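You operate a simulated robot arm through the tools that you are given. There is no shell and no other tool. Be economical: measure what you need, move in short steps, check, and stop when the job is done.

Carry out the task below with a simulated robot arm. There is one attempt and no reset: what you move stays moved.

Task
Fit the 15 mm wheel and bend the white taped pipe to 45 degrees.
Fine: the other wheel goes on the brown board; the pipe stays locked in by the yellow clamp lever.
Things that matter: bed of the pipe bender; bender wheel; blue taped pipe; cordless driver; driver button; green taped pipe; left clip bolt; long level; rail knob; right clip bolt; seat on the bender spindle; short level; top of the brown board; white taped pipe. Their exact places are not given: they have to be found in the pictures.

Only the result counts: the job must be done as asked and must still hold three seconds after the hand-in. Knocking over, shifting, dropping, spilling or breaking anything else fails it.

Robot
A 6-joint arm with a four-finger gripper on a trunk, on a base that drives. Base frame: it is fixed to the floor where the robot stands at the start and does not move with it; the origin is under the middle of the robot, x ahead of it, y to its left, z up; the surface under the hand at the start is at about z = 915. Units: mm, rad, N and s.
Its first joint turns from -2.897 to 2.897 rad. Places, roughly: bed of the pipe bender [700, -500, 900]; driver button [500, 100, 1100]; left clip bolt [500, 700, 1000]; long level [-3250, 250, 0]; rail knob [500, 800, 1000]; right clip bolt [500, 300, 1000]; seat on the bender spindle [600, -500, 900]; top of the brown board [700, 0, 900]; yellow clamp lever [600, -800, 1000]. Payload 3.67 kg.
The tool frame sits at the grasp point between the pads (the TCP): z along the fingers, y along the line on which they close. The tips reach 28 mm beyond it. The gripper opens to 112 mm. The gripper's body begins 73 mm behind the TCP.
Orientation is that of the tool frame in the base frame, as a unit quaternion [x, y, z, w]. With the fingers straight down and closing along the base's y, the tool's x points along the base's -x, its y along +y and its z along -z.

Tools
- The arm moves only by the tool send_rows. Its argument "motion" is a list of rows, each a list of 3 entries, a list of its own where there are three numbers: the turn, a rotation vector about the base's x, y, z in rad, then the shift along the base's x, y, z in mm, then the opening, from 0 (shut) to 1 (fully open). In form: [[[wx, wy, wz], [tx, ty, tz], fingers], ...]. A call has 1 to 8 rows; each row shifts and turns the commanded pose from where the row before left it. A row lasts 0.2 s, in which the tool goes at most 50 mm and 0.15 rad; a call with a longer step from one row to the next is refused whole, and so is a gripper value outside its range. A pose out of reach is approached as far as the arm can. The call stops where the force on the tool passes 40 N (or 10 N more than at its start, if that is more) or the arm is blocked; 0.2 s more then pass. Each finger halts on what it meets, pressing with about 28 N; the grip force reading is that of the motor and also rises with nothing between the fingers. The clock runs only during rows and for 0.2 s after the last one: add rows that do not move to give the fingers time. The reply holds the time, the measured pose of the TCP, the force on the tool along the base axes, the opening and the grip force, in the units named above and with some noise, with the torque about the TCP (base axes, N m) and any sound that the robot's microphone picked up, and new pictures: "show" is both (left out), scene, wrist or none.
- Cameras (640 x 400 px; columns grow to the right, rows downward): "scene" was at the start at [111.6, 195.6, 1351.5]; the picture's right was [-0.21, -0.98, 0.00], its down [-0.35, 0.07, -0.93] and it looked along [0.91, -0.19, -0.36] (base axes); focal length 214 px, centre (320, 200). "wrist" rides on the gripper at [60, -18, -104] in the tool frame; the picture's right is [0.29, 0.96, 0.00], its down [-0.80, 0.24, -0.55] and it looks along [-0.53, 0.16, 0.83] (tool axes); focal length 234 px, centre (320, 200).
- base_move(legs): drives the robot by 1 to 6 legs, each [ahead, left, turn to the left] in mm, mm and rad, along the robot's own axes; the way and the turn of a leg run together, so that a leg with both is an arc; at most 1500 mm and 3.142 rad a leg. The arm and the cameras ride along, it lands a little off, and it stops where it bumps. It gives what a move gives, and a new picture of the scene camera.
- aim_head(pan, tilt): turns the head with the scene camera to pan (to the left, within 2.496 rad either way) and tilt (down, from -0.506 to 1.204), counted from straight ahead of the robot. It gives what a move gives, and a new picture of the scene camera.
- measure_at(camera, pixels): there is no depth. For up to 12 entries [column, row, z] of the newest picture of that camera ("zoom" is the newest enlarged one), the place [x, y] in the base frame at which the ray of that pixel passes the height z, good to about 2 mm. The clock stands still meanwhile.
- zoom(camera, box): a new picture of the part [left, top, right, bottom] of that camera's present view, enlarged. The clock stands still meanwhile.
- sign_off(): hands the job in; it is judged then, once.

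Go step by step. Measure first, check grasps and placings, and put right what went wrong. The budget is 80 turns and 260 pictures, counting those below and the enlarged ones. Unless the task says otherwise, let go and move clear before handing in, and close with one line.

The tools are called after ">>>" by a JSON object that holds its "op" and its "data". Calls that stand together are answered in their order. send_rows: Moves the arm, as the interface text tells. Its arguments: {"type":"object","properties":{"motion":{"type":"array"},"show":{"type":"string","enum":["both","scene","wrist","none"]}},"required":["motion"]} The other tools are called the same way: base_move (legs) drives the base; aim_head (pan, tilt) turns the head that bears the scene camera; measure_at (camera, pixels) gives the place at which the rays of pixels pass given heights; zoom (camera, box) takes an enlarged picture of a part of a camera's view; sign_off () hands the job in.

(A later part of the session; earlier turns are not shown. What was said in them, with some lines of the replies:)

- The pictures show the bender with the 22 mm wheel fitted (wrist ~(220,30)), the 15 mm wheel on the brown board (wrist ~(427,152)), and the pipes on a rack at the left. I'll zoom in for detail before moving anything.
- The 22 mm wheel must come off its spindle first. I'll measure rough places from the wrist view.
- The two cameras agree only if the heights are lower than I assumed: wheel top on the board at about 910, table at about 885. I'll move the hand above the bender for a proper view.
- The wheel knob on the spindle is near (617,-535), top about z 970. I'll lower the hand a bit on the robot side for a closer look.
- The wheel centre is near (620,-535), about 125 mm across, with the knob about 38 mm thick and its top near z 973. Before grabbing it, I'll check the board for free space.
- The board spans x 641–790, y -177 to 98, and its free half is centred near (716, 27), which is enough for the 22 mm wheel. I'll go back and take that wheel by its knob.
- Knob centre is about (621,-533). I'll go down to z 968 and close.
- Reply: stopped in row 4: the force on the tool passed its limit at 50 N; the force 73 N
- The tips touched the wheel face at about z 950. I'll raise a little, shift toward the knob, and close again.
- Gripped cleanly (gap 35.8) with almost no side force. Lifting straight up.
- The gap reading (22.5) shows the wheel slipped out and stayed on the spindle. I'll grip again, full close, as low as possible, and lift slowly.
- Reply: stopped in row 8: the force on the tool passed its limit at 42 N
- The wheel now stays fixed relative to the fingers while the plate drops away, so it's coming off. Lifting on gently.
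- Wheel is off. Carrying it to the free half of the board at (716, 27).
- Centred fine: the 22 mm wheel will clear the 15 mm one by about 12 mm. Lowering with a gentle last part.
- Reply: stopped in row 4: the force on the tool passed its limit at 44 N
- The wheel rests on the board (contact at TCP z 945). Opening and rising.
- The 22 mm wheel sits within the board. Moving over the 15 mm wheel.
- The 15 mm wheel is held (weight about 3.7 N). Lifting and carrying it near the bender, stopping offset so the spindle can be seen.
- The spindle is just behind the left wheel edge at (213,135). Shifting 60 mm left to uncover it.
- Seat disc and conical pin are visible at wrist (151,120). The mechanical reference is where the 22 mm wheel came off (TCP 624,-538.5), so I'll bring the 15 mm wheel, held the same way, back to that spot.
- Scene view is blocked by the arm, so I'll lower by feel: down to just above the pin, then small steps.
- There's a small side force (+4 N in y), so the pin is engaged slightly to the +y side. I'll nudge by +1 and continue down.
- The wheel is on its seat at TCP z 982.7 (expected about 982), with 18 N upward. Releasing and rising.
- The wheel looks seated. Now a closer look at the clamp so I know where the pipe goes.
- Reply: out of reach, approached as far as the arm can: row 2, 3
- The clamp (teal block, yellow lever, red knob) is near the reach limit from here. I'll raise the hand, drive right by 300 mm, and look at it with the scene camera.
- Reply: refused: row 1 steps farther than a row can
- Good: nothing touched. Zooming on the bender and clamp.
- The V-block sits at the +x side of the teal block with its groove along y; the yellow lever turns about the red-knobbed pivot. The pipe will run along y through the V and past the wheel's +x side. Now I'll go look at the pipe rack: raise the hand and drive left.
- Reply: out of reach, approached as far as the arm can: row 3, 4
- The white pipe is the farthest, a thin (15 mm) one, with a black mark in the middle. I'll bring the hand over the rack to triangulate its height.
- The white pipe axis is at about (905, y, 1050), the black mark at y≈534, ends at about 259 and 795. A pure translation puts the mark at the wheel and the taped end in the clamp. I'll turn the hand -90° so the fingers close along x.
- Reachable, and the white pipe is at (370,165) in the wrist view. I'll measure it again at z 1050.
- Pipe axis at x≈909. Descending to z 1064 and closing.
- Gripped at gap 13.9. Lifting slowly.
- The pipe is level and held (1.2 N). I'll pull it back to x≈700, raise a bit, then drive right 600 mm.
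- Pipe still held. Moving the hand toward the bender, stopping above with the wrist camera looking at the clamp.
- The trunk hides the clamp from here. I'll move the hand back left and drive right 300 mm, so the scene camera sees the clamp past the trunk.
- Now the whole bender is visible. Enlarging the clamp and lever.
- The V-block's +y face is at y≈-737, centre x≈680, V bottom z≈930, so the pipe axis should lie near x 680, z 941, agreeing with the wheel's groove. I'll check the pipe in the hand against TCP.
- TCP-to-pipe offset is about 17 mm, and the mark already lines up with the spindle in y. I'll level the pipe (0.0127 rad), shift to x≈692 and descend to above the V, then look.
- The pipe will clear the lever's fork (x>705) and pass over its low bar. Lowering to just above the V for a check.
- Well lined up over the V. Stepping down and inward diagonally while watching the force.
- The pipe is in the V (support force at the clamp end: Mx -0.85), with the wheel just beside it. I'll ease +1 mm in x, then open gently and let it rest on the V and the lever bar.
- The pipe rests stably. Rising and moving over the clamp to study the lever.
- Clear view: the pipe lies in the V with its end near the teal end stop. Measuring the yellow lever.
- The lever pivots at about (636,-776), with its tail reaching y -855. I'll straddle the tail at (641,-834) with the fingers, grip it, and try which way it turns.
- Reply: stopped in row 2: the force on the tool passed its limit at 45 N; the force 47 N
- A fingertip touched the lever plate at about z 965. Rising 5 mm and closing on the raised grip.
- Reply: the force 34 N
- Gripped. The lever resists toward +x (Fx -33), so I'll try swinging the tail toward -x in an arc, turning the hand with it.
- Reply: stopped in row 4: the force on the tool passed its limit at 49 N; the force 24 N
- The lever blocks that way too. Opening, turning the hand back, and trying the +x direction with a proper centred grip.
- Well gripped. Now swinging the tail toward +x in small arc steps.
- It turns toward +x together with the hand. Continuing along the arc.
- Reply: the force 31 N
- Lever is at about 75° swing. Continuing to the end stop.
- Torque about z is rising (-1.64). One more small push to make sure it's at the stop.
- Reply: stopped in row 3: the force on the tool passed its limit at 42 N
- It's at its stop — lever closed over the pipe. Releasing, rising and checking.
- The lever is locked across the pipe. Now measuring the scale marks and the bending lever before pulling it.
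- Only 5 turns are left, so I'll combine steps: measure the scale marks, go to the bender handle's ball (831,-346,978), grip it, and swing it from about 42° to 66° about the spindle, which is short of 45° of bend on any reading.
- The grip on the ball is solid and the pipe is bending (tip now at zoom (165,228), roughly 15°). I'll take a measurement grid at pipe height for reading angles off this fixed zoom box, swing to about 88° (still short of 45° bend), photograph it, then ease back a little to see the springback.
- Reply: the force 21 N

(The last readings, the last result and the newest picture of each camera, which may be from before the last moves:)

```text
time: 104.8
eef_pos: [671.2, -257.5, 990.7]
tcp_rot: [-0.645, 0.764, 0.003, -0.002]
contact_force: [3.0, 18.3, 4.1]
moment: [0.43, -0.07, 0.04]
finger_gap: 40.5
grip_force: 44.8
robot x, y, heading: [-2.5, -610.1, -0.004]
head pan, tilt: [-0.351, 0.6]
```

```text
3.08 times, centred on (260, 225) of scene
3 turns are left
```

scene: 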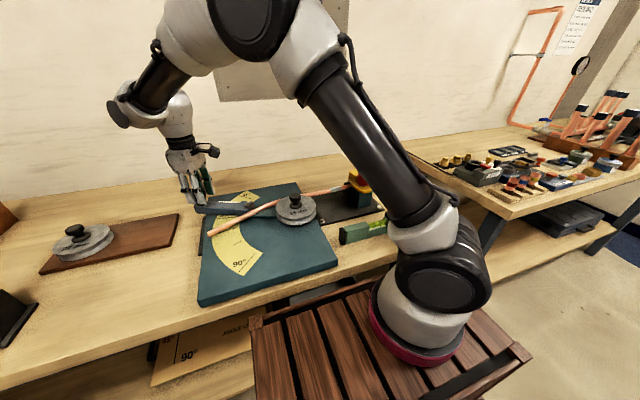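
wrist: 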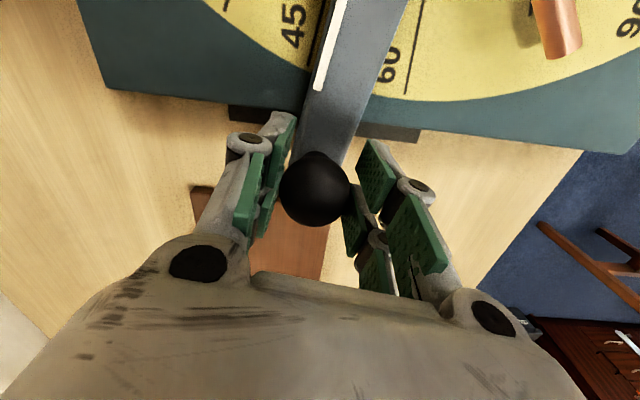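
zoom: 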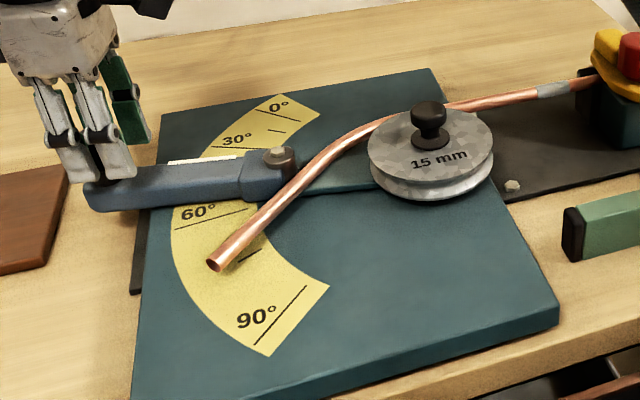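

Lever geometry implies a loaded bend of about 46° at 88°, with roughly 4° springback when eased (tip from (222,275) to (215,264)). I'll measure points along the pipe now, then back the lever off further so it's surely unloaded and take a tight zoom.

>>> {"op": "measure_at", "data": {"camera": "zoom", "pixels": [[214, 264, 937], [230, 248, 937], [246, 232, 937], [262, 217, 937], [278, 202, 937], [294, 187, 937], [310, 172, 937], [326, 158, 937], [230, 264, 937], [262, 232, 937], [294, 202, 937], [326, 172, 937]]}}

>>> {"op": "send_rows", "data": {"motion": [[[0, 0, -0.113], [31.8, -6.9, 0], 0], [[0, 0, 0], [0, 0, 0], 0]], "show": "none"}}

>>> {"op": "zoom", "data": {"camera": "scene", "box": [195, 160, 325, 290]}}

>>> {"op": "zoom", "data": {"camera": "scene", "box": [210, 195, 290, 245]}}

```text
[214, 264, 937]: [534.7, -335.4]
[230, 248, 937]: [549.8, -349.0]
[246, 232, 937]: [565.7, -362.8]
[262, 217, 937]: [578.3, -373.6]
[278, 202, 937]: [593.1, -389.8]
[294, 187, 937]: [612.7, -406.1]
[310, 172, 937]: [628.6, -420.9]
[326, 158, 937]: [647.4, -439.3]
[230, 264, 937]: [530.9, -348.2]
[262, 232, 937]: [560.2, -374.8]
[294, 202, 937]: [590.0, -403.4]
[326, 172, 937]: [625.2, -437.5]
```

```text
time: 105.4
eef_pos: [703.2, -266.3, 991.4]
tcp_rot: [-0.601, 0.799, 0.002, -0.002]
contact_force: [4.4, 7.4, 4.1]
moment: [-0.08, -0.02, 0.28]
finger_gap: 40.6
grip_force: 44.7
robot x, y, heading: [0.4, -611.3, -0.001]
head pan, tilt: [-0.351, 0.6]
```

```text
3.08 times, centred on (260, 225) of scene
```

zoom: 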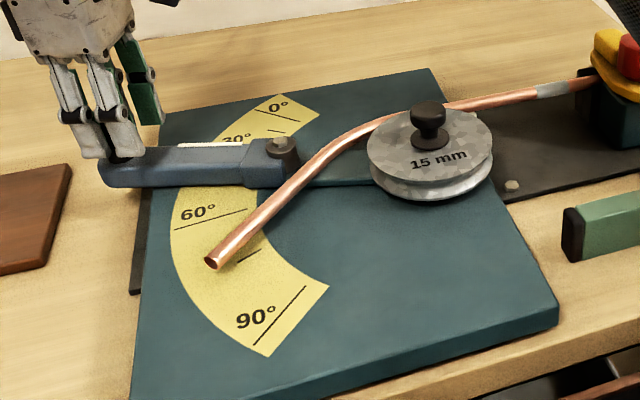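

```text
8.00 times, centred on (250, 220) of scene
2 turns are left
```

zoom: 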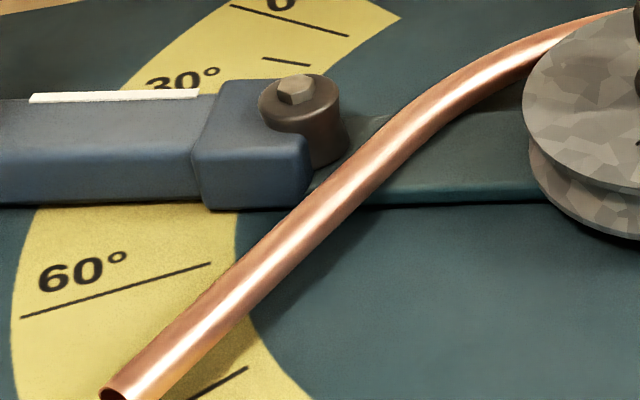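

Unloaded, the straight leg reads about 45–46° in the tight zoom (centreline (200,325)→(300,231)). I'll let go of the ball, rise clear, and take a near-vertical wrist view with a measurement grid to confirm it before handing in.

>>> {"op": "send_rows", "data": {"motion": [[[0, 0, 0], [0, 0, 0], 0.5], [[0, 0, 0], [0, 0, 0], 0.7], [[0, 0, 0], [0, 0, 45], 0.8], [[0, 0, 0], [0, 0, 48], 1], [[0, 0, 0], [0, 0, 48], 1]], "show": "none"}}

>>> {"op": "send_rows", "data": {"motion": [[[0, 0, 0], [-27, -32, 0], 1], [[0, 0, 0], [-27, -32, 0], 1], [[0, 0, 0], [-27, -32, 0], 1], [[0, 0, 0], [-27, -32, 0], 1], [[0, 0, 0], [0, 0, 0], 1], [[0, 0, 0], [0, 0, 0], 1]], "show": "both"}}

>>> {"op": "measure_at", "data": {"camera": "wrist", "pixels": [[220, 20, 938], [320, 20, 938], [420, 20, 938], [220, 80, 938], [320, 80, 938], [420, 80, 938], [220, 140, 938], [320, 140, 938], [420, 140, 938], [270, 200, 938], [320, 200, 938], [370, 200, 938]]}}

>>> {"op": "zoom", "data": {"camera": "wrist", "box": [180, 0, 460, 175]}}

>>> {"op": "zoom", "data": {"camera": "scene", "box": [195, 150, 405, 280]}}

```text
time: 106.6
eef_pos: [702.7, -264.6, 1132.5]
tcp_rot: [-0.602, 0.799, 0.002, -0.002]
contact_force: [0.3, 0.9, -0.6]
moment: [-0.04, 0.03, 0.01]
finger_gap: 111.8
grip_force: 0.1
robot x, y, heading: [-1.8, -611.7, 0.0]
head pan, tilt: [-0.351, 0.6]
```

```text
time: 108.0
eef_pos: [593.6, -393.5, 1133.3]
tcp_rot: [-0.602, 0.799, 0.004, -0.002]
contact_force: [-0.6, -0.2, -0.1]
moment: [0.0, -0.02, 0.01]
finger_gap: 112.2
grip_force: 0.0
robot x, y, heading: [3.5, -610.9, -0.005]
head pan, tilt: [-0.351, 0.6]
```

scene: 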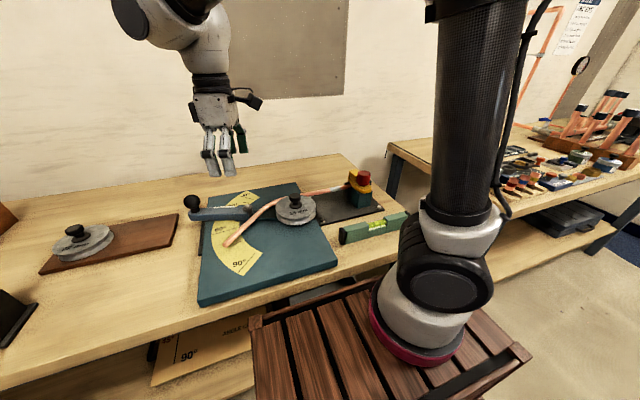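
wrist: 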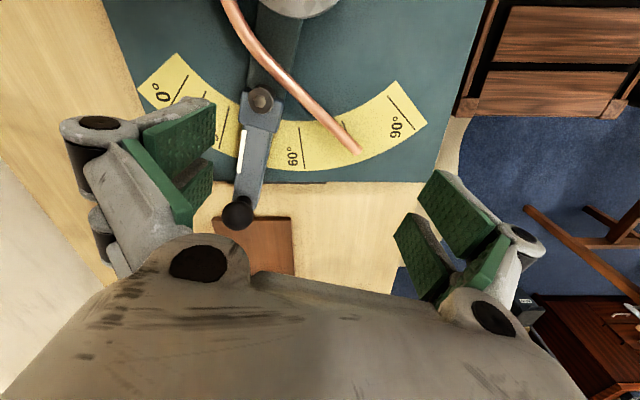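

```text
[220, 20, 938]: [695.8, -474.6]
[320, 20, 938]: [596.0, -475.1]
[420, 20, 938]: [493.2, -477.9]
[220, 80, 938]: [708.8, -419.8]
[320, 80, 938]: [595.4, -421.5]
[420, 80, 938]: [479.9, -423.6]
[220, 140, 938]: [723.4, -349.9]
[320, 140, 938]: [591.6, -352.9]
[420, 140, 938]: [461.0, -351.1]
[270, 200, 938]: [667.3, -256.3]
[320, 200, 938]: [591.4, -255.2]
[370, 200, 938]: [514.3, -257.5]
```

```text
2.29 times, centred on (320, 88) of wrist
```

zoom: 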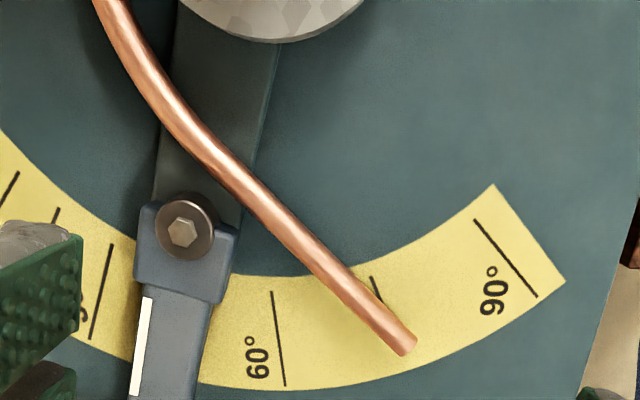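

```text
3.05 times, centred on (300, 215) of scene
1 turns are left
```

zoom: 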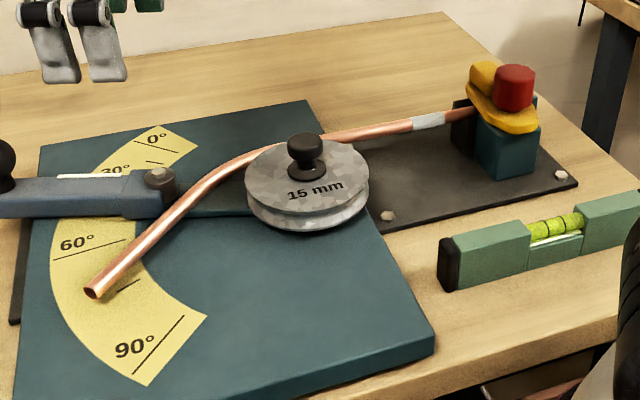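

The near-vertical view puts the straight leg at about 46–48° from the clamped leg. That's slightly over 45° and can't be unbent, so I'm leaving it. The 15 mm wheel is seated, the 22 mm wheel is on the board, the yellow lever is closed over the pipe, and the hand is clear, so I'm handing in.

>>> {"op": "sign_off", "data": {}}

```text
The job is handed in.
```

I handed the job in with the white pipe bent to about 46–48°, slightly over the 45° you asked for; it can't be unbent, and I don't know whether that falls within tolerance. The 15 mm wheel is fitted, the 22 mm wheel is on the brown board, and the yellow lever is closed on the pipe.
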